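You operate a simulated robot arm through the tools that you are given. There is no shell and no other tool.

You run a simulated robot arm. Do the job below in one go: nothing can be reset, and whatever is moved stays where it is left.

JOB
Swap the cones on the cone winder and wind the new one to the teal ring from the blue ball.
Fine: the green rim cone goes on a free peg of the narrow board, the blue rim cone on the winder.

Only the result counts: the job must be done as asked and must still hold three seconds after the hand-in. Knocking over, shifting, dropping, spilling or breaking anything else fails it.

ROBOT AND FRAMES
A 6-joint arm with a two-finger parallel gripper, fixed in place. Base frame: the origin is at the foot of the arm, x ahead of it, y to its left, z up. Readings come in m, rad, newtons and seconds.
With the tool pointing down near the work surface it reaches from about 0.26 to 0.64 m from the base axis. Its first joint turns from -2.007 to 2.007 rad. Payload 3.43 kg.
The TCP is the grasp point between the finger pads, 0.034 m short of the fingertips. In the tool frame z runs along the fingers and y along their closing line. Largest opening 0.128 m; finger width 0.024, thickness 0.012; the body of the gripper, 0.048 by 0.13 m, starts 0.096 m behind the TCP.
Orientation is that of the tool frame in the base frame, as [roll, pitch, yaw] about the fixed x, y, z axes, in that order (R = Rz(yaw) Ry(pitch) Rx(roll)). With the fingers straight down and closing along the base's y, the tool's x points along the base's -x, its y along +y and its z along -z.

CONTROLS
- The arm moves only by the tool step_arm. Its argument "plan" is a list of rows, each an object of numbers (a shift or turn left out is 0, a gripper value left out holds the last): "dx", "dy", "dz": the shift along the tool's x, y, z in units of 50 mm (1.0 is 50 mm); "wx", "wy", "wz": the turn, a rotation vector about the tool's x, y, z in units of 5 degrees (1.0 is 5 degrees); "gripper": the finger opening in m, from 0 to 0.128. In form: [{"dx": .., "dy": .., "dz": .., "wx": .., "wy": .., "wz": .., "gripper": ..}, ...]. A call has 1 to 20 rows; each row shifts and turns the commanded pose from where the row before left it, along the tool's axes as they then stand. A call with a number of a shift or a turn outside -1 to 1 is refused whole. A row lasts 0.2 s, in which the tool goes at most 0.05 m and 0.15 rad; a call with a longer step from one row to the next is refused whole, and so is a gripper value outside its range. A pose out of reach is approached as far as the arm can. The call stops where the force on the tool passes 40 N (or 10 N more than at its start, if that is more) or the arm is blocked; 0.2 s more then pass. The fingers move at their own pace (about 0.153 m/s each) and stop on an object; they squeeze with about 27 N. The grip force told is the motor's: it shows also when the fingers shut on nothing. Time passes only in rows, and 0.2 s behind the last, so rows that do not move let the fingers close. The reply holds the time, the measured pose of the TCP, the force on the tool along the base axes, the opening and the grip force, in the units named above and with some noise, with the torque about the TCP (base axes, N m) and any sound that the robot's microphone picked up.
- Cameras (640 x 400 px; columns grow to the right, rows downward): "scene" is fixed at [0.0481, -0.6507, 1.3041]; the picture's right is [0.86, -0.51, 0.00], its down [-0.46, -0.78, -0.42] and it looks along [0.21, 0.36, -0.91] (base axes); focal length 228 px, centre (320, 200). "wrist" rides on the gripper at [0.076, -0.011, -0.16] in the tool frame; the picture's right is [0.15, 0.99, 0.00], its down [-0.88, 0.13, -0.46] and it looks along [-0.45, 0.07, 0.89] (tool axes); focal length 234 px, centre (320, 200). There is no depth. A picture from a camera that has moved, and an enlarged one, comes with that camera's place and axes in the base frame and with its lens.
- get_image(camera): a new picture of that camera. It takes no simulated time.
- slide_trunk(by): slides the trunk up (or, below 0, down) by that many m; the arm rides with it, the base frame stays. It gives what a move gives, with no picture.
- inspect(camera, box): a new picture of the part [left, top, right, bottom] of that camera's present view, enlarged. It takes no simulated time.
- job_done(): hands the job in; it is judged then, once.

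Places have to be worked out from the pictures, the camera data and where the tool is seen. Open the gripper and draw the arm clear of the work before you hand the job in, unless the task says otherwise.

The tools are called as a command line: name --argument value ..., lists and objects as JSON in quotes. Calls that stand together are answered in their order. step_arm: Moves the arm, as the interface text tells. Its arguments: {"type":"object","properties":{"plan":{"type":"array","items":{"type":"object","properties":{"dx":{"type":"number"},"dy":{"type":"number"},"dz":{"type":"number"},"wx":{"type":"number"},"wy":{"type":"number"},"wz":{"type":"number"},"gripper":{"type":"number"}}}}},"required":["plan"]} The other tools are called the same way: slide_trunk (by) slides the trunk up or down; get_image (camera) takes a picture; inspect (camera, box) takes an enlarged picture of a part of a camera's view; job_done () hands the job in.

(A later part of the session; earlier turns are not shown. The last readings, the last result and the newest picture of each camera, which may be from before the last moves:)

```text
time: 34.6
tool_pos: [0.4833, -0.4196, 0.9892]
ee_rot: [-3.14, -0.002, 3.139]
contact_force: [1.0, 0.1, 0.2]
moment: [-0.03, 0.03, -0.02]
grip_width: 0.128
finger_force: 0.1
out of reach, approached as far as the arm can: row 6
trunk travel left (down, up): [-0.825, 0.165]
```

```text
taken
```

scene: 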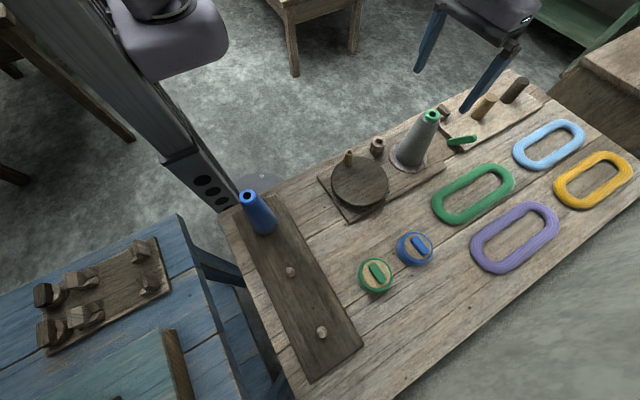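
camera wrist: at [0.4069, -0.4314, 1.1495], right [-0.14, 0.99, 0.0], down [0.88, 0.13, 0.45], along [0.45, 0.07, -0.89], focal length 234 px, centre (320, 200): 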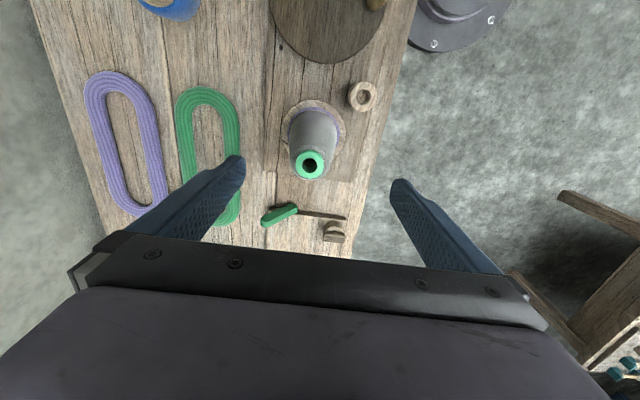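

The vertical limit at this height is r≈0.64. The wrist view confirms the cone axis at (0.493,-0.4305). I'll zoom in on the cone top to measure the rim before descending.

inspect --camera "wrist" --box '[270, 80, 380, 200]'

inspect --camera "scene" --box '[385, 100, 450, 180]'

```text
3.33 times, centred on (325, 140) of wrist
camera zoom: at [0.4069, -0.4314, 1.1495], right [-0.14, 0.99, 0.0], down [0.88, 0.13, 0.45], along [0.45, 0.07, -0.89], focal length 781 px, centre (303, 400)
```

zoom: 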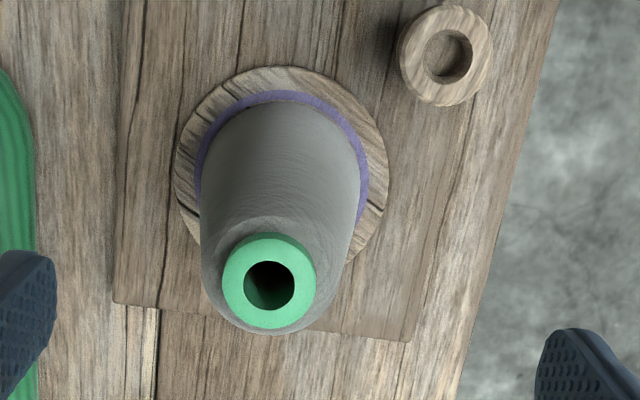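

```text
5.00 times, centred on (418, 140) of scene
camera zoom: at [0.0481, -0.6507, 1.3041], right [0.86, -0.51, 0.0], down [-0.46, -0.78, -0.42], along [0.21, 0.36, -0.91], focal length 1140 px, centre (-168, 500)
```

zoom: 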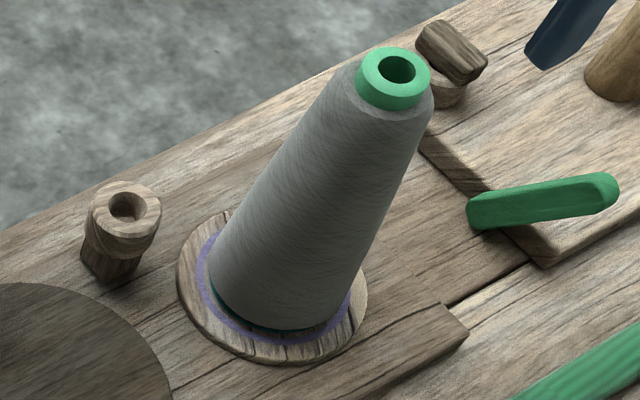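

The rim is about 33 mm wide and 12 mm tall. The post beside the plate is a blind socket with a hole of about 23 mm. I'll descend about 55 mm and extend toward the cone axis to see whether reach improves lower down.

step_arm --plan '[{"dz": 0.6}, {"dz": 0.5}, {"dx": -0.2, "dy": -0.22}, {}]'

```text
time: 35.6
tool_pos: [0.4879, -0.4259, 0.9329]
ee_rot: [-3.14, -0.001, 3.14]
contact_force: [-1.1, -0.2, -0.1]
moment: [-0.01, 0.02, 0.03]
grip_width: 0.1282
finger_force: 0.0
out of reach, approached as far as the arm can: row 3
trunk travel left (down, up): [-0.825, 0.165]
```

The data fit a maximum vertical reach of about 0.65 at z≈0.874 for this trunk height. I'll raise the trunk 0.08 m so the grasp and the lift both sit near best reach, and yaw to heading -41° so the small radial shortfall falls along the pad width.

slide_trunk --by 0.08

step_arm --plan '[{"wz": 1}, {"wz": 1}, {"wz": 1}, {"wz": 1}, {"wz": 1}, {"wz": 1}, {"wz": 1}, {"wz": 1}, {"wz": 0.2}, {}]'

get_image --camera "wrist"

```text
time: 36.8
tool_pos: [0.4861, -0.4244, 1.0141]
ee_rot: [-3.139, 0.0, 3.138]
contact_force: [-0.6, -0.6, -0.3]
moment: [-0.01, 0.0, -0.01]
grip_width: 0.1281
finger_force: 0.0
trunk travel left (down, up): [-0.905, 0.085]
```

```text
time: 39.0
tool_pos: [0.4865, -0.4251, 1.0145]
ee_rot: [-3.14, 0.001, 2.423]
contact_force: [-0.6, -0.9, 0.4]
moment: [0.02, 0.02, 0.01]
grip_width: 0.1279
finger_force: 0.0
trunk travel left (down, up): [-0.905, 0.085]
```

```text
taken
camera wrist: at [0.4224, -0.3843, 1.1739], right [0.54, 0.84, 0.0], down [0.75, -0.48, 0.46], along [0.38, -0.25, -0.89], focal length 234 px, centre (320, 200)
```

wrist: 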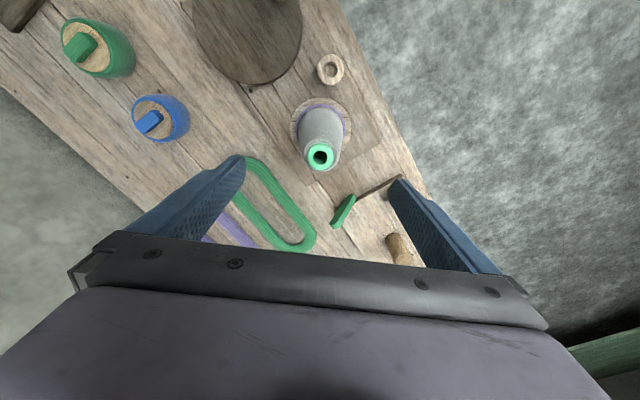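

The wrist view again puts the rim at (0.493,-0.430). I'll descend so the fingertips reach about 12 mm below the rim top, then check before closing.

step_arm --plan '[{"dz": 0.68}, {"dz": 0.68}, {"dz": 0.68}, {"dx": -0.06}, {}]'

inspect --camera "wrist" --box '[200, 100, 460, 260]'

inspect --camera "scene" --box '[385, 60, 485, 160]'

```text
time: 40.2
tool_pos: [0.4857, -0.4231, 0.9122]
ee_rot: [-3.139, -0.001, 2.423]
contact_force: [-0.1, -0.7, 0.3]
moment: [0.02, -0.02, -0.02]
grip_width: 0.1281
finger_force: 0.0
out of reach, approached as far as the arm can: row 4
trunk travel left (down, up): [-0.905, 0.085]
```

```text
2.46 times, centred on (330, 180) of wrist
camera zoom: at [0.4216, -0.3826, 1.0726], right [0.54, 0.84, 0.0], down [0.75, -0.48, 0.46], along [0.38, -0.25, -0.89], focal length 576 px, centre (295, 249)
```

zoom: 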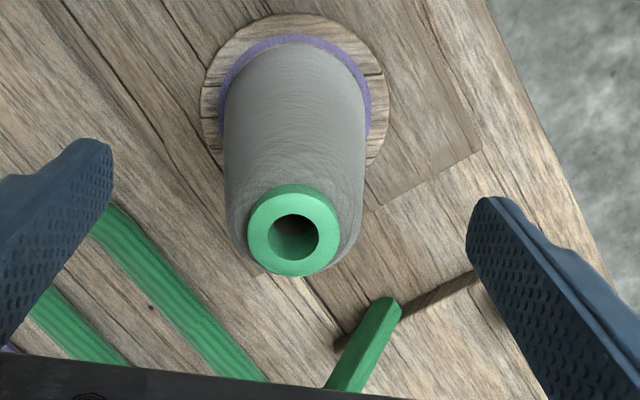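

```text
4.00 times, centred on (435, 110) of scene
camera zoom: at [0.0481, -0.6507, 1.3041], right [0.86, -0.51, 0.0], down [-0.46, -0.78, -0.42], along [0.21, 0.36, -0.91], focal length 912 px, centre (-140, 560)
```

zoom: 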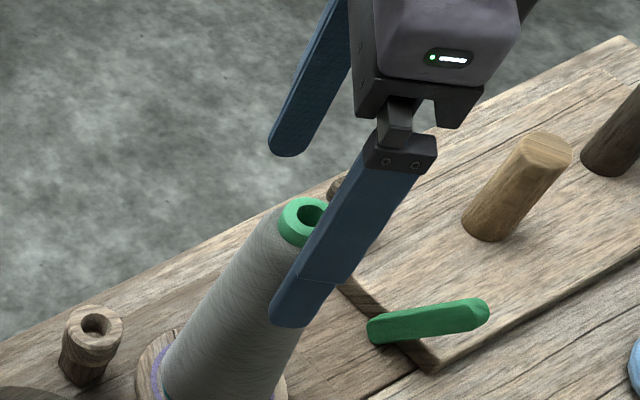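

Radial reach here is 0.644, about 10 mm short of the axis. A few degrees of outward tilt about the closing axis should cover that without affecting the grip, so I'll tilt 3.5° and extend.

step_arm --plan '[{"wy": -0.7}, {"dx": -0.1}, {"dx": -0.1}, {}]'

inspect --camera "wrist" --box '[200, 100, 460, 260]'

```text
time: 41.2
tool_pos: [0.4965, -0.4323, 0.9127]
ee_rot: [-3.138, 0.06, 2.424]
contact_force: [0.5, -0.2, 0.1]
moment: [0.0, 0.01, 0.03]
grip_width: 0.128
finger_force: 0.1
out of reach, approached as far as the arm can: row 1
trunk travel left (down, up): [-0.905, 0.085]
```

```text
2.46 times, centred on (330, 180) of wrist
camera zoom: at [0.4246, -0.3848, 1.0674], right [0.54, 0.84, -0.01], down [0.73, -0.46, 0.51], along [0.42, -0.28, -0.86], focal length 576 px, centre (295, 249)
```

zoom: 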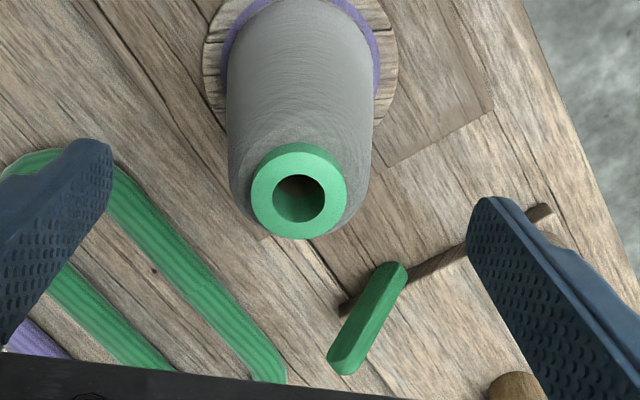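

Reach is fine now. The pad centre is about 6 mm past the axis, so I'll move back 6 mm and close on the rim.

step_arm --plan '[{"dx": 0.12}, {"gripper": 0.01}, {"gripper": 0.01}, {"gripper": 0.01}, {"gripper": 0.01}, {"gripper": 0.01}]'

inspect --camera "wrist" --box '[200, 100, 460, 260]'

inspect --camera "scene" --box '[385, 80, 485, 180]'

```text
time: 42.6
tool_pos: [0.4917, -0.4287, 0.913]
ee_rot: [3.141, 0.062, 2.424]
contact_force: [0.9, 0.6, -0.3]
moment: [-0.1, -0.05, 0.03]
grip_width: 0.0494
finger_force: 27.1
trunk travel left (down, up): [-0.905, 0.085]
```

```text
2.46 times, centred on (330, 180) of wrist
camera zoom: at [0.4196, -0.3813, 1.0672], right [0.54, 0.84, -0.01], down [0.73, -0.46, 0.51], along [0.42, -0.28, -0.86], focal length 576 px, centre (295, 249)
```

zoom: 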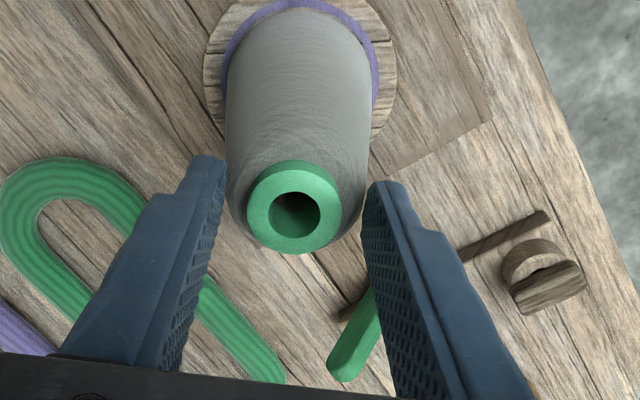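

```text
4.00 times, centred on (435, 130) of scene
camera zoom: at [0.0481, -0.6507, 1.3041], right [0.86, -0.51, 0.0], down [-0.46, -0.78, -0.42], along [0.21, 0.36, -0.91], focal length 912 px, centre (-140, 480)
```

zoom: 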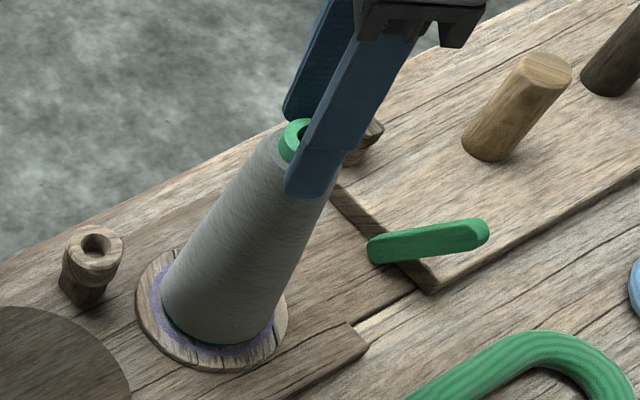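

The fingers stopped at 49 mm, on the yarn shoulder just under the rim. I'd prefer to hold the cylindrical rim itself, so I'll open slightly, rise 5 mm and close again.

step_arm --plan '[{"gripper": 0.075}, {"gripper": 0.075}, {"dz": -0.1}, {"gripper": 0.01}, {"gripper": 0.01}, {"gripper": 0.01}, {"gripper": 0.01}]'

inspect --camera "scene" --box '[395, 80, 465, 150]'

```text
time: 44.2
tool_pos: [0.4927, -0.4293, 0.9228]
ee_rot: [-3.14, 0.072, 2.424]
contact_force: [-0.4, -2.4, 26.3]
moment: [-0.1, 0.1, -0.04]
grip_width: 0.0385
finger_force: 26.6
trunk travel left (down, up): [-0.905, 0.085]
```

```text
5.71 times, centred on (430, 115) of scene
camera zoom: at [0.0481, -0.6507, 1.3041], right [0.86, -0.51, 0.0], down [-0.46, -0.78, -0.42], along [0.21, 0.36, -0.91], focal length 1303 px, centre (-309, 686)
```

zoom: 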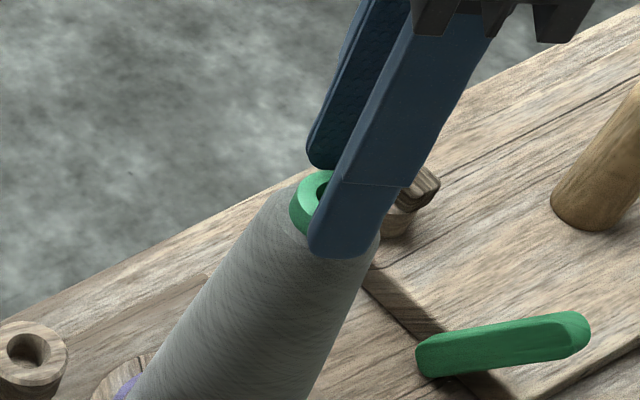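

The fingers rode up the shoulder (26 N vertical), so the rim sits a little higher than I thought. I'll open, rise about 9 mm and close on the rim alone.

step_arm --plan '[{"gripper": 0.07}, {"gripper": 0.07}, {"dz": -0.18}, {"gripper": 0.01}, {"gripper": 0.01}, {"gripper": 0.01}, {"gripper": 0.01}]'

inspect --camera "scene" --box '[395, 80, 465, 150]'

inspect --camera "wrist" --box '[200, 100, 460, 260]'

```text
time: 45.8
tool_pos: [0.4906, -0.4279, 0.9273]
ee_rot: [-3.139, 0.066, 2.424]
contact_force: [0.6, -1.0, 13.0]
moment: [0.11, 0.01, 0.02]
grip_width: 0.0083
finger_force: 0.1
trunk travel left (down, up): [-0.905, 0.085]
```

```text
5.71 times, centred on (430, 115) of scene
camera zoom: at [0.0481, -0.6507, 1.3041], right [0.86, -0.51, 0.0], down [-0.46, -0.78, -0.42], along [0.21, 0.36, -0.91], focal length 1303 px, centre (-309, 686)
```

zoom: 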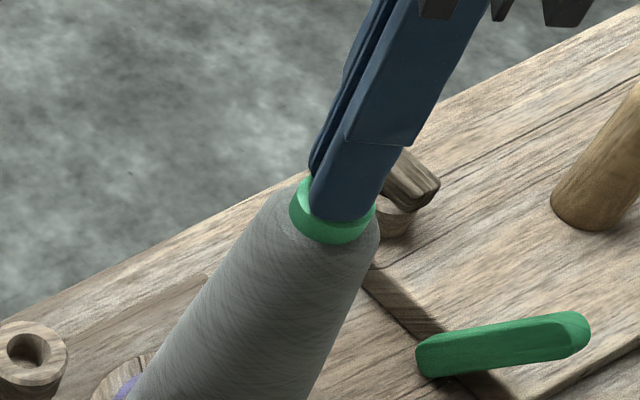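

```text
2.46 times, centred on (330, 180) of wrist
camera zoom: at [0.4181, -0.3807, 1.0822], right [0.54, 0.84, -0.01], down [0.73, -0.46, 0.51], along [0.43, -0.29, -0.86], focal length 576 px, centre (295, 249)
```

zoom: 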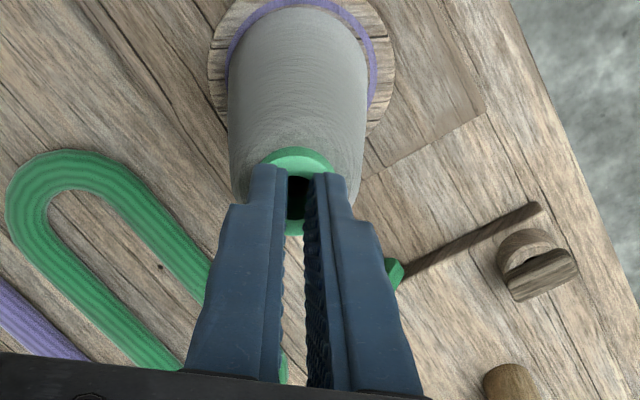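

The fingers slipped over the rim: the cone tapers near the top, so a rim grip won't hold. I'll rise, open, go deeper so the fingertips sit about 40 mm below the top on the straight taper, and close there.

step_arm --plan '[{"dz": -0.2}, {"gripper": 0.1}, {"gripper": 0.1}, {"gripper": 0.1}, {"dz": 0.5, "dx": 0.03}, {"dz": 0.52, "dx": 0.03}, {}]'

inspect --camera "wrist" --box '[200, 100, 460, 260]'

inspect --camera "scene" --box '[385, 80, 485, 180]'

```text
time: 47.4
tool_pos: [0.4899, -0.4279, 0.8821]
ee_rot: [-3.14, 0.06, 2.425]
contact_force: [0.7, -0.4, -0.4]
moment: [-0.03, 0.02, 0.02]
grip_width: 0.1
finger_force: 0.1
trunk travel left (down, up): [-0.905, 0.085]
```

```text
2.46 times, centred on (330, 180) of wrist
camera zoom: at [0.4178, -0.3809, 1.0367], right [0.54, 0.84, -0.01], down [0.73, -0.46, 0.51], along [0.42, -0.28, -0.86], focal length 576 px, centre (295, 249)
```

zoom: 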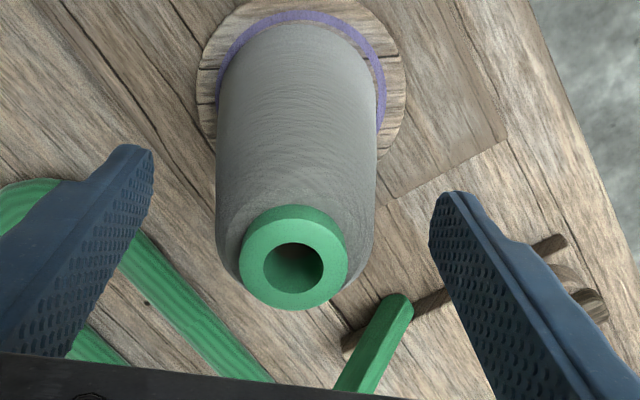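

```text
4.00 times, centred on (435, 130) of scene
camera zoom: at [0.0481, -0.6507, 1.3041], right [0.86, -0.51, 0.0], down [-0.46, -0.78, -0.42], along [0.21, 0.36, -0.91], focal length 912 px, centre (-140, 480)
```

zoom: 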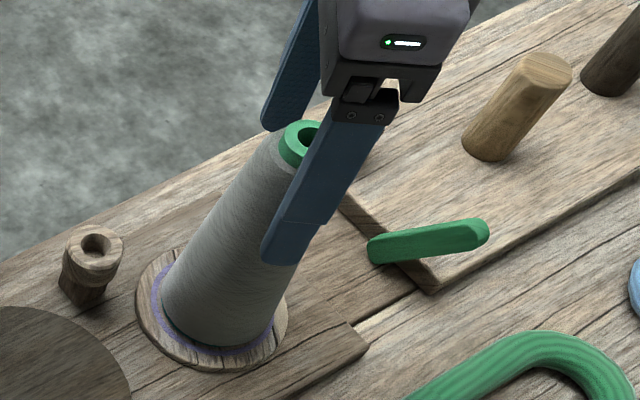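

The fingers are centred on the cone axis and about 44 mm below the top. Closing now.

step_arm --plan '[{"gripper": 0.01}, {"gripper": 0.01}, {"gripper": 0.01}, {"gripper": 0.01}, {}]'

```text
time: 48.6
tool_pos: [0.49, -0.4288, 0.8818]
ee_rot: [-3.141, 0.062, 2.425]
contact_force: [-0.9, 0.5, 0.4]
moment: [0.06, -0.07, 0.04]
grip_width: 0.0557
finger_force: 26.6
trunk travel left (down, up): [-0.905, 0.085]
```

Firm grip at 55.7 mm with no vertical push. Testing with a small 12 mm straight lift.

step_arm --plan '[{"dx": -0.015, "dz": -0.24}, {}, {}]'

inspect --camera "scene" --box '[385, 80, 485, 180]'

```text
time: 49.4
tool_pos: [0.4908, -0.4265, 0.8944]
ee_rot: [-3.141, 0.06, 2.425]
contact_force: [0.3, -0.9, -3.4]
moment: [0.0, 0.01, -0.01]
grip_width: 0.0557
finger_force: 26.9
trunk travel left (down, up): [-0.905, 0.085]
```

```text
4.00 times, centred on (435, 130) of scene
camera zoom: at [0.0481, -0.6507, 1.3041], right [0.86, -0.51, 0.0], down [-0.46, -0.78, -0.42], along [0.21, 0.36, -0.91], focal length 912 px, centre (-140, 480)
```

zoom: 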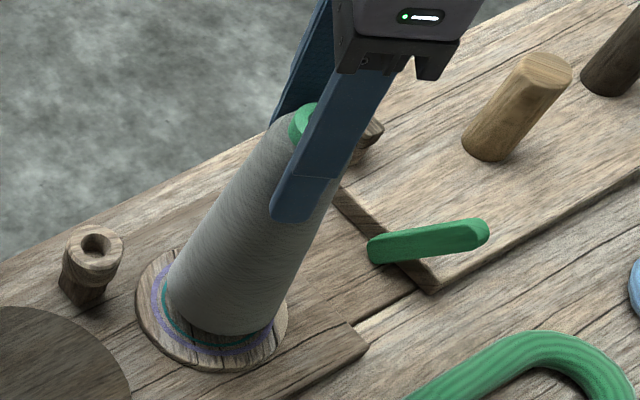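

It holds (about 3.4 N of weight) and the teal ring on the plate now shows. I'll keep lifting straight up another 100 mm and check that the spindle is clear.

step_arm --plan '[{"dx": -0.03, "dz": -0.5}, {"dx": -0.03, "dz": -0.5}, {"dx": -0.03, "dz": -0.5}, {"dx": -0.03, "dz": -0.5}, {}]'

get_image --camera "scene"

inspect --camera "scene" --box '[340, 80, 480, 200]'

```text
time: 50.6
tool_pos: [0.49, -0.4268, 0.9965]
ee_rot: [-3.139, 0.06, 2.423]
contact_force: [0.4, -0.2, -3.1]
moment: [0.0, 0.04, -0.01]
grip_width: 0.0558
finger_force: 26.9
trunk travel left (down, up): [-0.905, 0.085]
```

```text
taken
```

scene: 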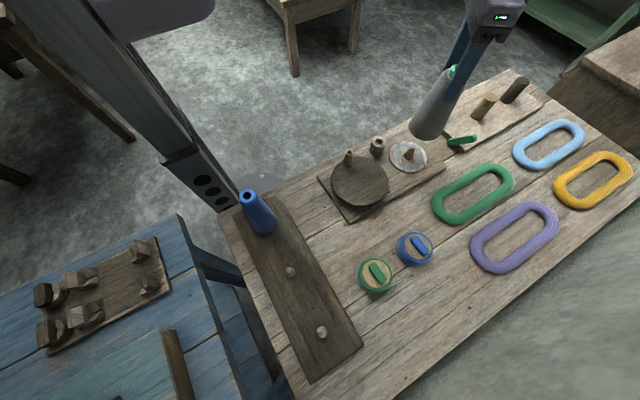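

```text
3.33 times, centred on (410, 140) of scene
camera zoom: at [0.0481, -0.6507, 1.3041], right [0.86, -0.51, 0.0], down [-0.46, -0.78, -0.42], along [0.21, 0.36, -0.91], focal length 760 px, centre (20, 400)
```

zoom: 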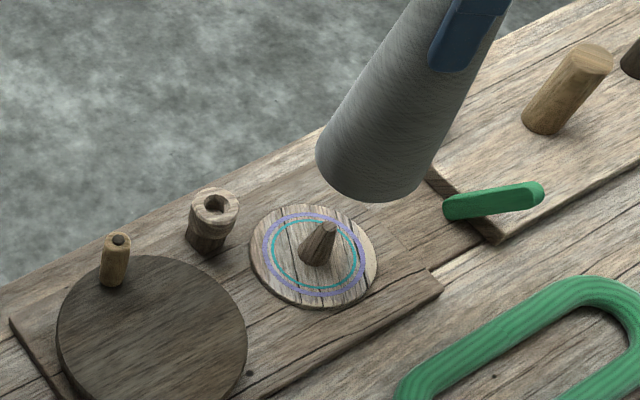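

The cone is clear of the tapered spindle, and both plate rings (teal inner, purple outer) are visible. I'll zoom in for exact spindle and peg positions before carrying the cone to the middle peg at about (0.025,-0.550).

inspect --camera "scene" --box '[380, 130, 440, 180]'

inspect --camera "scene" --box '[265, 245, 325, 295]'

get_image --camera "wrist"

```text
8.00 times, centred on (410, 155) of scene
camera zoom: at [0.0481, -0.6507, 1.3041], right [0.86, -0.51, 0.0], down [-0.46, -0.78, -0.42], along [0.21, 0.36, -0.91], focal length 1824 px, centre (-400, 560)
```

zoom: 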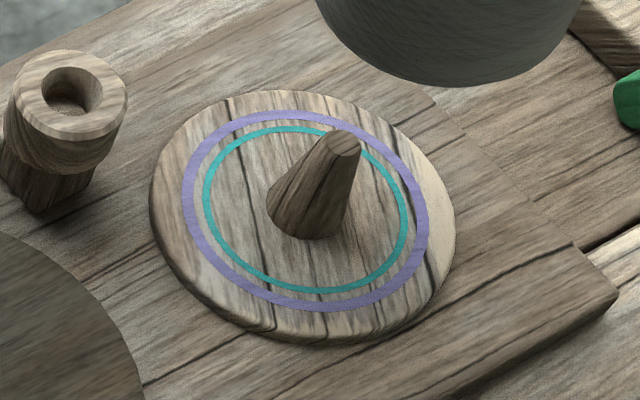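

```text
8.00 times, centred on (295, 270) of scene
camera zoom: at [0.0481, -0.6507, 1.3041], right [0.86, -0.51, 0.0], down [-0.46, -0.78, -0.42], along [0.21, 0.36, -0.91], focal length 1824 px, centre (520, -360)
```

zoom: 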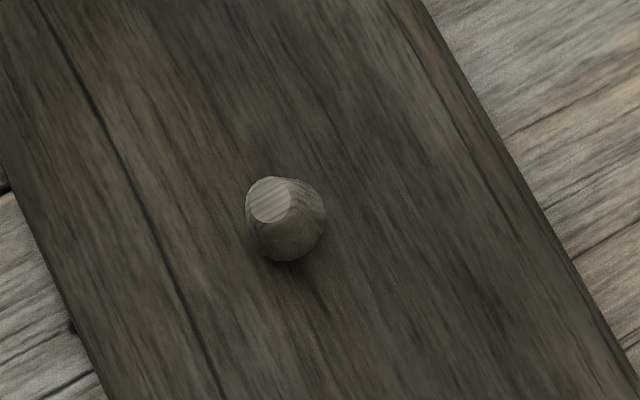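

```text
taken
camera wrist: at [0.4186, -0.3797, 1.1518], right [0.54, 0.84, -0.01], down [0.73, -0.46, 0.51], along [0.42, -0.28, -0.86], focal length 234 px, centre (320, 200)
```

wrist: 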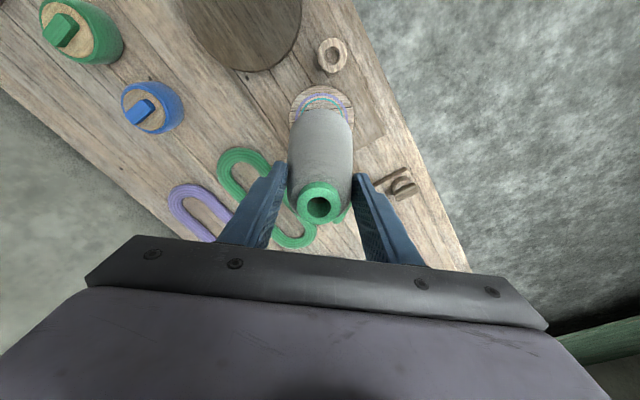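

Spindle base is near (0.495,-0.431) with plate top z≈0.72. The middle peg is at about (0.0235,-0.5495) with its top near z≈0.74. The cone bottom is at about 0.83, so I'll carry it across at this height, over clear table.

step_arm --plan '[{"dx": 0.341, "dy": -0.496, "dz": -0.02}, {"dx": 0.341, "dy": -0.496, "dz": -0.02}, {"dx": 0.341, "dy": -0.496, "dz": -0.02}, {"dx": 0.341, "dy": -0.496, "dz": -0.02}, {"dx": 0.341, "dy": -0.496, "dz": -0.02}, {"dx": 0.341, "dy": -0.496, "dz": -0.02}, {"dx": 0.341, "dy": -0.496, "dz": -0.02}, {"dx": 0.341, "dy": -0.496, "dz": -0.02}, {}]'

get_image --camera "scene"

```text
time: 52.6
tool_pos: [0.2574, -0.4898, 0.9947]
ee_rot: [-3.14, 0.061, 2.424]
contact_force: [0.6, -0.2, -2.5]
moment: [0.03, 0.04, -0.02]
grip_width: 0.0557
finger_force: 26.8
trunk travel left (down, up): [-0.905, 0.085]
```

```text
taken
```

scene: 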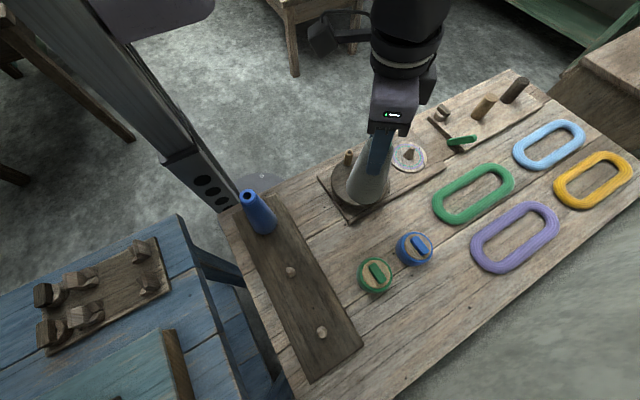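

The cone is carried stably. Continuing to above the middle peg, then turning the hand to face radially.

step_arm --plan '[{"dx": 0.341, "dy": -0.496, "dz": -0.02}, {"dx": 0.341, "dy": -0.496, "dz": -0.02}, {"dx": 0.341, "dy": -0.496, "dz": -0.02}, {"dx": 0.341, "dy": -0.496, "dz": -0.02}, {"dx": 0.341, "dy": -0.496, "dz": -0.02}, {"dx": 0.341, "dy": -0.496, "dz": -0.02}, {"dx": 0.341, "dy": -0.496, "dz": -0.02}, {"dx": 0.341, "dy": -0.496, "dz": -0.02}, {}]'

get_image --camera "scene"

get_image --camera "wrist"

```text
time: 54.6
tool_pos: [0.0242, -0.5475, 0.9956]
ee_rot: [-3.14, 0.063, 2.424]
contact_force: [0.6, 0.6, -3.3]
moment: [0.0, 0.03, 0.0]
grip_width: 0.0551
finger_force: 27.1
trunk travel left (down, up): [-0.905, 0.085]
```

```text
taken
```

scene: 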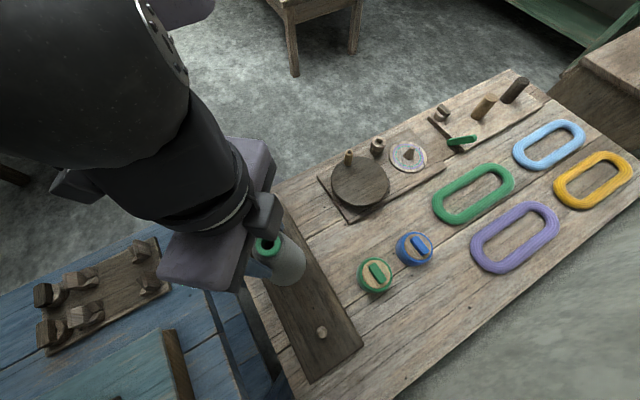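

```text
taken
camera wrist: at [-0.048, -0.5005, 1.1512], right [0.54, 0.84, -0.01], down [0.73, -0.46, 0.51], along [0.42, -0.28, -0.86], focal length 234 px, centre (320, 200)
```

wrist: 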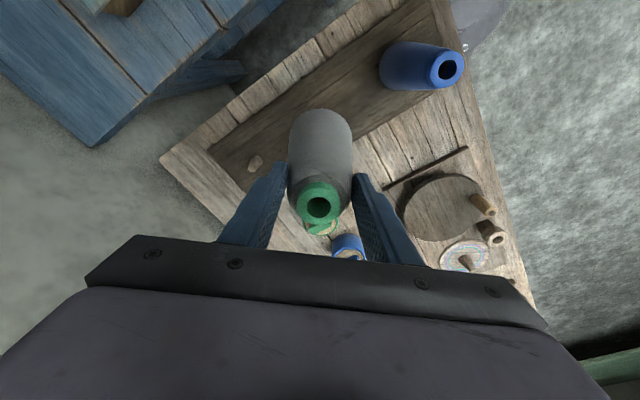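

The hand is nearly above the peg. I'll check the cone's alignment in the scene and wrist views before lowering.

inspect --camera "scene" --box '[245, 220, 335, 310]'

inspect --camera "wrist" --box '[230, 80, 400, 250]'

```text
4.44 times, centred on (290, 265) of scene
camera zoom: at [0.0481, -0.6507, 1.3041], right [0.86, -0.51, 0.0], down [-0.46, -0.78, -0.42], along [0.21, 0.36, -0.91], focal length 1013 px, centre (453, -89)
```

zoom: 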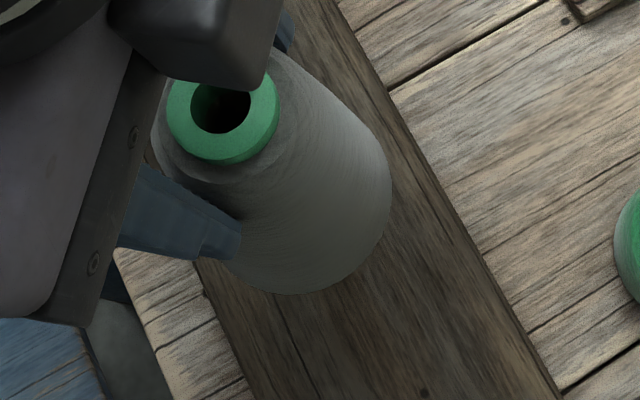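

```text
2.35 times, centred on (315, 165) of wrist
camera zoom: at [-0.048, -0.5005, 1.1512], right [0.54, 0.84, -0.01], down [0.73, -0.46, 0.51], along [0.42, -0.28, -0.86], focal length 551 px, centre (332, 282)
```

zoom: 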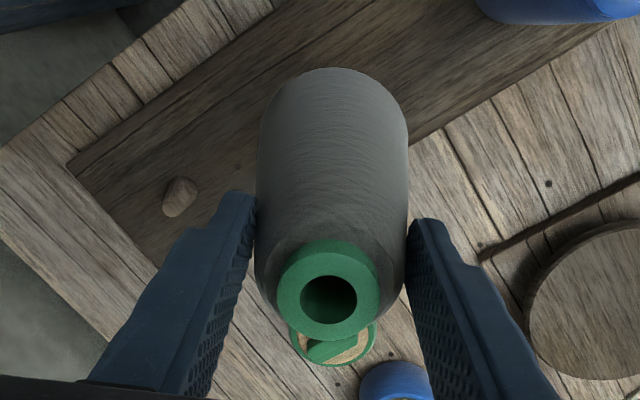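

Wrist and scene estimates agree to a few mm, so I'll apply a small correction of (-1, +3) mm. I'm lowering in two stages, the first to just about peg-top level.

step_arm --plan '[{"dx": 0.054, "dy": 0.032}, {"dx": 0.024, "dz": 0.4}, {"dx": 0.024, "dz": 0.4}, {"dx": 0.024, "dz": 0.4}, {"dx": 0.024, "dz": 0.4}, {}]'

inspect --camera "scene" --box '[245, 220, 335, 310]'

inspect --camera "wrist" --box '[230, 60, 430, 260]'

```text
time: 56.0
tool_pos: [0.0216, -0.544, 0.9155]
ee_rot: [-3.139, 0.064, 2.423]
contact_force: [0.7, -0.4, -2.3]
moment: [0.01, -0.01, 0.02]
grip_width: 0.0558
finger_force: 27.6
trunk travel left (down, up): [-0.905, 0.085]
```

```text
4.44 times, centred on (290, 265) of scene
camera zoom: at [0.0481, -0.6507, 1.3041], right [0.86, -0.51, 0.0], down [-0.46, -0.78, -0.42], along [0.21, 0.36, -0.91], focal length 1013 px, centre (453, -89)
```

zoom: 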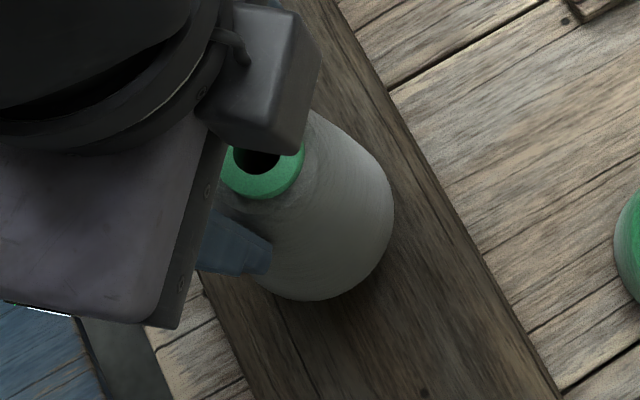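

```text
2.00 times, centred on (330, 160) of wrist
camera zoom: at [-0.0497, -0.4963, 1.0705], right [0.54, 0.84, -0.01], down [0.73, -0.46, 0.51], along [0.42, -0.28, -0.86], focal length 468 px, centre (300, 280)
```

zoom: 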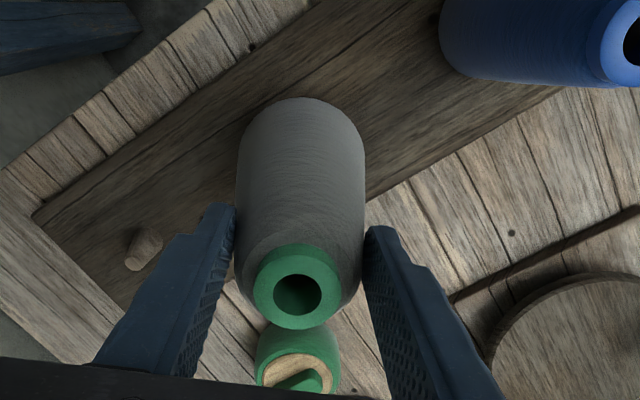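

Cone axis estimate is (0.023,-0.550), which matches the peg. I'll lower in small steps and watch the force.

step_arm --plan '[{"dx": 0.012, "dz": 0.2}, {"dx": 0.012, "dz": 0.2}, {}]'

```text
time: 56.8
tool_pos: [0.0232, -0.5417, 0.8944]
ee_rot: [-3.14, 0.061, 2.424]
contact_force: [0.9, 0.1, -1.8]
moment: [0.01, -0.02, 0.0]
grip_width: 0.0557
finger_force: 26.7
trunk travel left (down, up): [-0.905, 0.085]
```

No contact yet. Continuing down gently.

step_arm --plan '[{"dx": 0.009, "dz": 0.15}, {"dx": 0.009, "dz": 0.15}, {}]'

inspect --camera "scene" --box '[245, 220, 335, 310]'

```text
time: 57.6
tool_pos: [0.0219, -0.5431, 0.8786]
ee_rot: [-3.139, 0.063, 2.424]
contact_force: [-0.6, 0.2, -2.4]
moment: [-0.02, 0.0, 0.02]
grip_width: 0.0556
finger_force: 26.9
trunk travel left (down, up): [-0.905, 0.085]
```

```text
4.44 times, centred on (290, 265) of scene
camera zoom: at [0.0481, -0.6507, 1.3041], right [0.86, -0.51, 0.0], down [-0.46, -0.78, -0.42], along [0.21, 0.36, -0.91], focal length 1013 px, centre (453, -89)
```

zoom: 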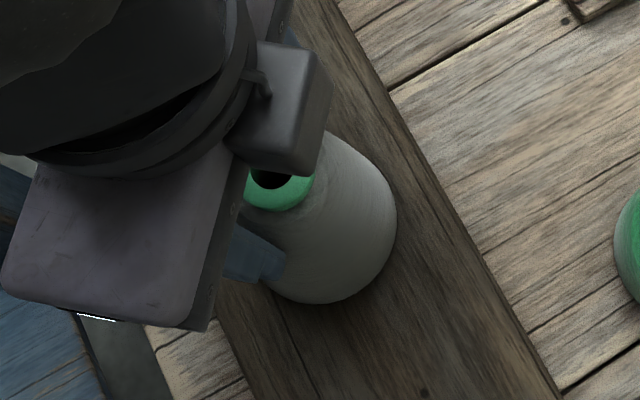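

The cone's bottom is now below peg-top level with no contact, so the peg is inside the bore. Lowering on to seat it.

step_arm --plan '[{"dx": 0.006, "dz": 0.1}, {}]'

step_arm --plan '[{"dx": 0.006, "dz": 0.1}, {}]'

```text
time: 58.2
tool_pos: [0.0223, -0.5432, 0.8754]
ee_rot: [-3.138, 0.061, 2.425]
contact_force: [-0.3, -0.4, -2.6]
moment: [0.03, 0.0, -0.01]
grip_width: 0.0556
finger_force: 26.7
trunk travel left (down, up): [-0.905, 0.085]
```

```text
time: 58.8
tool_pos: [0.0211, -0.5435, 0.8741]
ee_rot: [-3.134, 0.066, 2.425]
contact_force: [1.5, 4.4, 26.2]
moment: [0.5, -0.11, 0.07]
grip_width: 0.0556
finger_force: 26.5
trunk travel left (down, up): [-0.905, 0.085]
```

Contact at 26 N: the cone sits on the board with its bottom at z≈0.71, as expected. I'll relieve the press slightly and open.

step_arm --plan '[{"dz": -0.05}, {"gripper": 0.066}, {"gripper": 0.08}, {"gripper": 0.09}, {}]'

inspect --camera "wrist" --box '[230, 60, 430, 260]'

inspect --camera "scene" --box '[245, 220, 335, 310]'

```text
time: 60.0
tool_pos: [0.0218, -0.544, 0.873]
ee_rot: [-3.14, 0.062, 2.424]
contact_force: [0.5, 0.3, 0.1]
moment: [0.04, 0.03, 0.02]
grip_width: 0.0898
finger_force: 0.1
trunk travel left (down, up): [-0.905, 0.085]
```

```text
2.00 times, centred on (330, 160) of wrist
camera zoom: at [-0.0505, -0.4971, 1.0276], right [0.54, 0.84, -0.01], down [0.73, -0.46, 0.51], along [0.42, -0.28, -0.86], focal length 468 px, centre (300, 280)
```

zoom: 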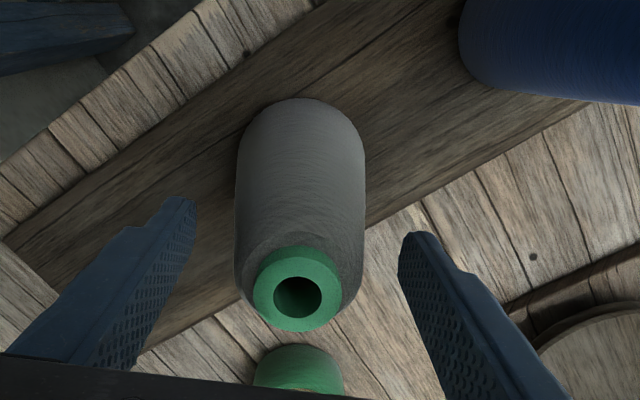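

```text
4.44 times, centred on (290, 265) of scene
camera zoom: at [0.0481, -0.6507, 1.3041], right [0.86, -0.51, 0.0], down [-0.46, -0.78, -0.42], along [0.21, 0.36, -0.91], focal length 1013 px, centre (453, -89)
```

zoom: 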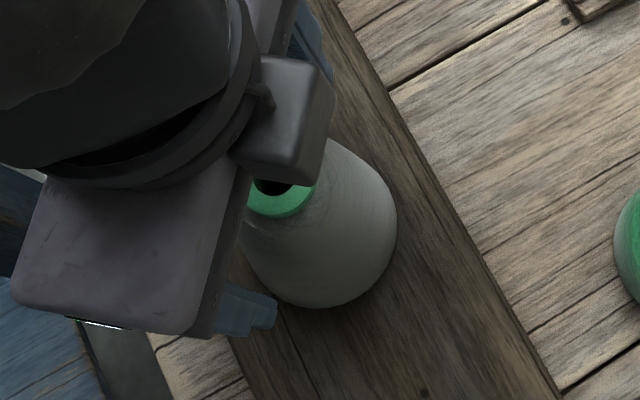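

The cone stands free on the peg. I'll raise the hand straight up and move over the blue cone, checking the wrist view on the way.

step_arm --plan '[{"dz": -0.8}, {"dz": -0.8}, {"dz": -0.8}, {"dx": 0.49, "dy": 0.565, "dz": -0.03}, {"dx": 0.49, "dy": 0.565, "dz": -0.03}, {"dx": 0.49, "dy": 0.565, "dz": -0.03}, {"dx": 0.3, "dy": 0.565, "dz": -0.03}, {}]'

get_image --camera "wrist"

get_image --camera "scene"

```text
time: 61.8
tool_pos: [0.027, -0.3952, 0.9948]
ee_rot: [-3.14, 0.063, 2.424]
contact_force: [0.2, 0.1, 0.2]
moment: [-0.04, 0.01, -0.01]
grip_width: 0.09
finger_force: 0.1
trunk travel left (down, up): [-0.905, 0.085]
```

```text
taken
camera wrist: at [-0.0447, -0.3481, 1.1498], right [0.54, 0.84, -0.01], down [0.73, -0.46, 0.51], along [0.42, -0.28, -0.86], focal length 234 px, centre (320, 200)
```

wrist: 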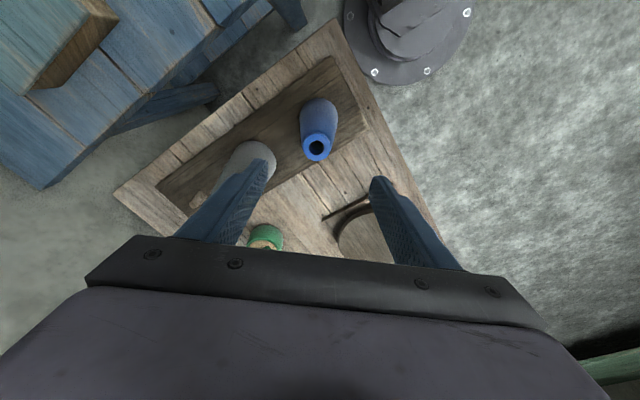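

```text
taken
```

scene: 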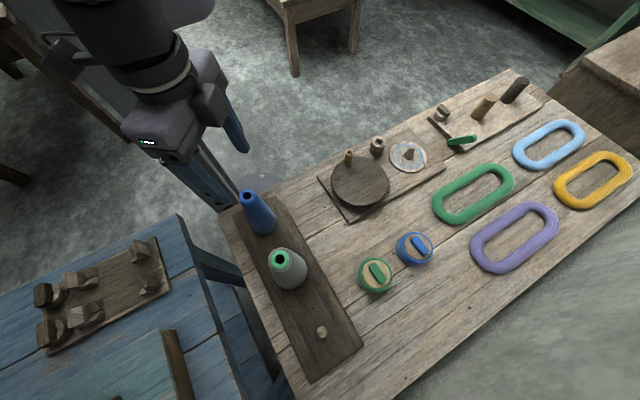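

The green cone stands properly on the middle peg. I'll zoom in on the blue cone for its exact axis.

inspect --camera "wrist" --box '[260, 80, 380, 180]'

inspect --camera "scene" --box '[225, 175, 325, 300]'

```text
4.00 times, centred on (320, 130) of wrist
camera zoom: at [-0.0447, -0.3481, 1.1498], right [0.54, 0.84, -0.01], down [0.73, -0.46, 0.51], along [0.42, -0.28, -0.86], focal length 937 px, centre (320, 480)
```

zoom: 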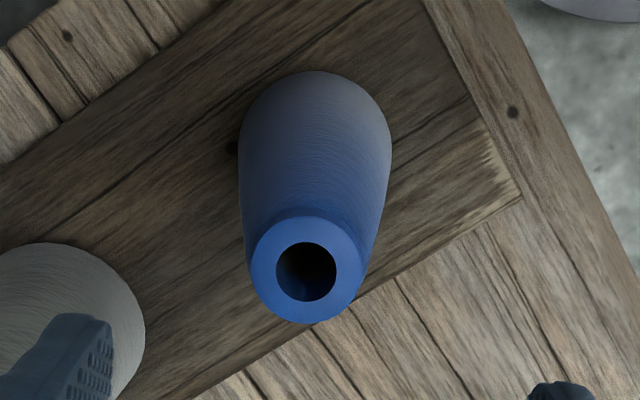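

```text
3.20 times, centred on (275, 238) of scene
camera zoom: at [0.0481, -0.6507, 1.3041], right [0.86, -0.51, 0.0], down [-0.46, -0.78, -0.42], along [0.21, 0.36, -0.91], focal length 730 px, centre (464, 80)
```

zoom: 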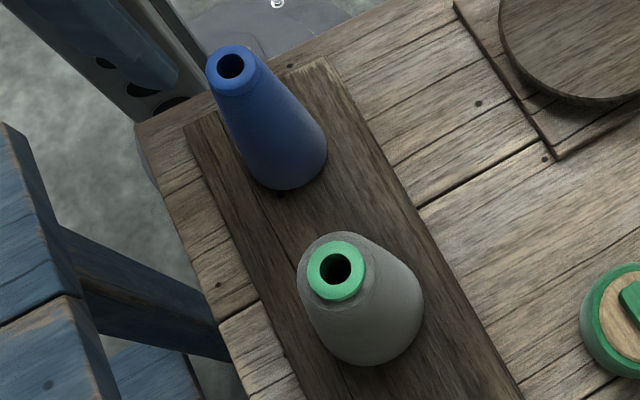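

The blue cone's axis is at (0.0227,-0.400), and it is slimmer. I'll centre over it and descend to the same relative depth, about 10 mm below the top for the TCP.

step_arm --plan '[{"dx": 0.04, "dy": -0.129}, {"dx": 0.0375, "dz": 0.607}, {"dx": 0.0375, "dz": 0.607}, {"dx": 0.0375, "dz": 0.607}, {"dx": 0.0375, "dz": 0.607}, {}]'

inspect --camera "wrist" --box '[220, 80, 420, 260]'

```text
time: 63.2
tool_pos: [0.0164, -0.399, 0.8726]
ee_rot: [-3.138, 0.063, 2.424]
contact_force: [-0.6, -0.1, 0.6]
moment: [-0.04, 0.0, -0.03]
grip_width: 0.0903
finger_force: 0.1
trunk travel left (down, up): [-0.905, 0.085]
```

```text
2.22 times, centred on (320, 170) of wrist
camera zoom: at [-0.0547, -0.3507, 1.0281], right [0.54, 0.84, -0.01], down [0.73, -0.46, 0.51], along [0.42, -0.28, -0.86], focal length 520 px, centre (320, 267)
```

zoom: 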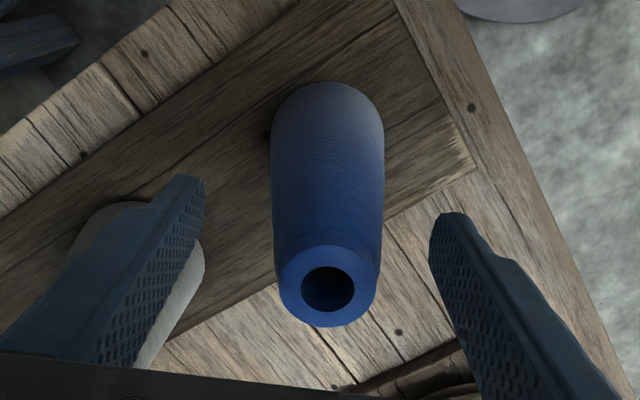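

The cone is about 3 mm off-centre toward the right finger. I'll adjust and close.

step_arm --plan '[{"dx": -0.06, "dy": 0.065}, {}, {"gripper": 0.01}, {"gripper": 0.01}, {"gripper": 0.01}, {"gripper": 0.01}]'

inspect --camera "wrist" --box '[220, 80, 420, 260]'

```text
time: 64.6
tool_pos: [0.0216, -0.3977, 0.8726]
ee_rot: [-3.14, 0.063, 2.425]
contact_force: [0.6, 0.2, -0.6]
moment: [-0.04, -0.03, 0.04]
grip_width: 0.0469
finger_force: 26.3
trunk travel left (down, up): [-0.905, 0.085]
```

```text
2.22 times, centred on (320, 170) of wrist
camera zoom: at [-0.0502, -0.35, 1.028], right [0.54, 0.84, -0.01], down [0.73, -0.46, 0.51], along [0.42, -0.28, -0.86], focal length 520 px, centre (320, 267)
```

zoom: 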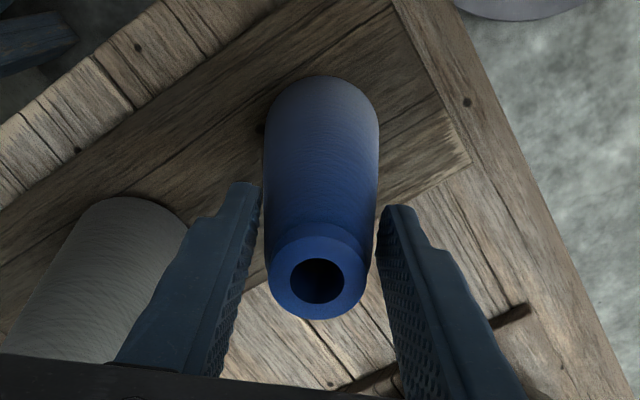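

Gripped at 46.9 mm, centred, with an axis offset like the green cone's. Lifting straight up in steps.

step_arm --plan '[{"dx": -0.015, "dz": -0.24}, {}, {"dx": -0.03, "dz": -0.5}, {"dx": -0.03, "dz": -0.5}, {"dx": -0.03, "dz": -0.5}, {"dx": -0.03, "dz": -0.5}, {"dx": -0.012, "dz": -0.2}, {}]'

get_image --camera "scene"

```text
time: 66.4
tool_pos: [0.0213, -0.3991, 0.9926]
ee_rot: [-3.14, 0.062, 2.425]
contact_force: [0.3, -0.4, -0.9]
moment: [-0.03, 0.05, -0.01]
grip_width: 0.0464
finger_force: 27.0
trunk travel left (down, up): [-0.905, 0.085]
```

```text
taken
```

scene: 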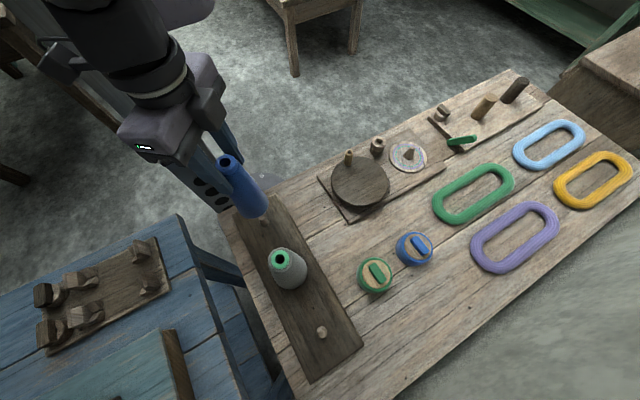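

The blue cone is lifted (about 1 N). I'll carry it along the same clear route: first to (0.25,-0.49), then to above the spindle.

step_arm --plan '[{"dx": -0.58, "dy": 0.206, "dz": 0.035}, {"dx": -0.58, "dy": 0.206, "dz": 0.035}, {"dx": -0.58, "dy": 0.206, "dz": 0.035}, {"dx": -0.58, "dy": 0.206, "dz": 0.035}, {"dx": -0.58, "dy": 0.206, "dz": 0.035}, {"dx": -0.58, "dy": 0.206, "dz": 0.035}, {"dx": -0.58, "dy": 0.206, "dz": 0.035}, {"dx": -0.58, "dy": 0.206, "dz": 0.035}, {}]'

step_arm --plan '[{"dx": -0.347, "dy": 0.512, "dz": 0.021}, {"dx": -0.347, "dy": 0.512, "dz": 0.021}, {"dx": -0.347, "dy": 0.512, "dz": 0.021}, {"dx": -0.347, "dy": 0.512, "dz": 0.021}, {"dx": -0.347, "dy": 0.512, "dz": 0.021}, {"dx": -0.347, "dy": 0.512, "dz": 0.021}, {"dx": -0.347, "dy": 0.512, "dz": 0.021}, {"dx": -0.347, "dy": 0.512, "dz": 0.021}, {}]'

get_image --camera "scene"

get_image --camera "wrist"

```text
time: 68.4
tool_pos: [0.2529, -0.4893, 0.9961]
ee_rot: [-3.141, 0.062, 2.422]
contact_force: [0.1, 0.2, -0.4]
moment: [-0.02, -0.01, -0.01]
grip_width: 0.0466
finger_force: 26.9
trunk travel left (down, up): [-0.905, 0.085]
```

```text
time: 70.4
tool_pos: [0.4898, -0.4277, 0.9949]
ee_rot: [-3.14, 0.061, 2.424]
contact_force: [0.0, 0.7, -0.6]
moment: [0.0, 0.01, 0.04]
grip_width: 0.0466
finger_force: 27.4
trunk travel left (down, up): [-0.905, 0.085]
```

```text
taken
```

scene: 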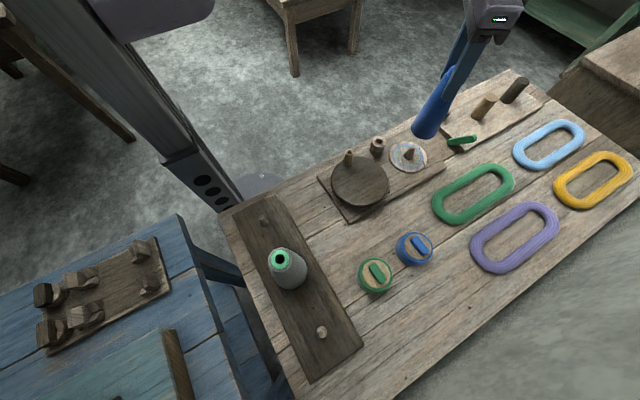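

```text
taken
camera wrist: at [0.4172, -0.38, 1.1496], right [0.54, 0.84, -0.01], down [0.73, -0.46, 0.51], along [0.42, -0.28, -0.86], focal length 234 px, centre (320, 200)
```

wrist: 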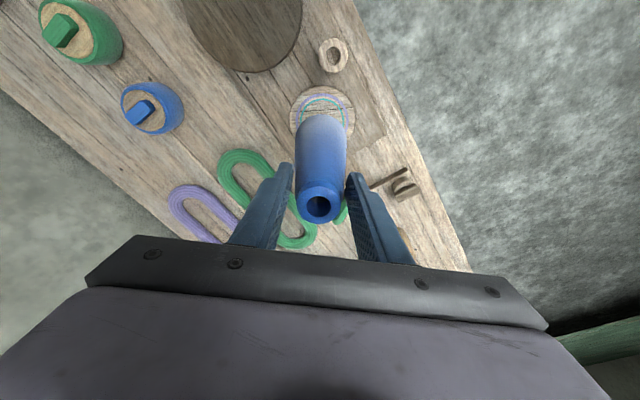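

Above the spindle at the pose from which the green cone lifted off. I'll check alignment before lowering.

inspect --camera "scene" --box '[380, 60, 480, 180]'

inspect --camera "wrist" --box '[260, 70, 390, 240]'

```text
3.33 times, centred on (430, 120) of scene
camera zoom: at [0.0481, -0.6507, 1.3041], right [0.86, -0.51, 0.0], down [-0.46, -0.78, -0.42], along [0.21, 0.36, -0.91], focal length 760 px, centre (-47, 467)
```

zoom: 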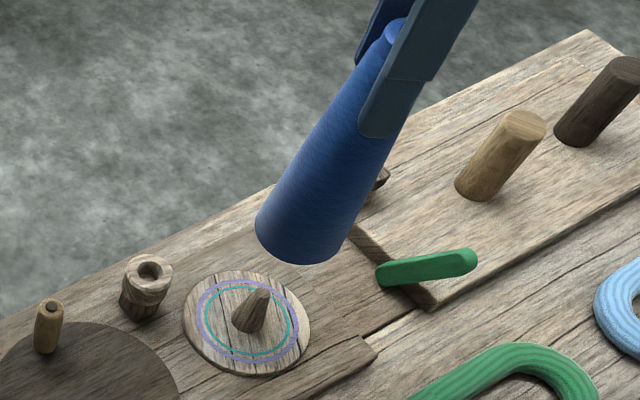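

```text
2.35 times, centred on (325, 155) of wrist
camera zoom: at [0.4172, -0.38, 1.1496], right [0.54, 0.84, -0.01], down [0.73, -0.46, 0.51], along [0.42, -0.28, -0.86], focal length 551 px, centre (308, 306)
```

zoom: 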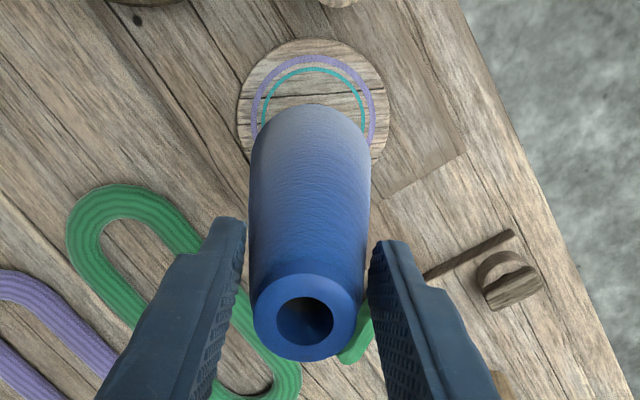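

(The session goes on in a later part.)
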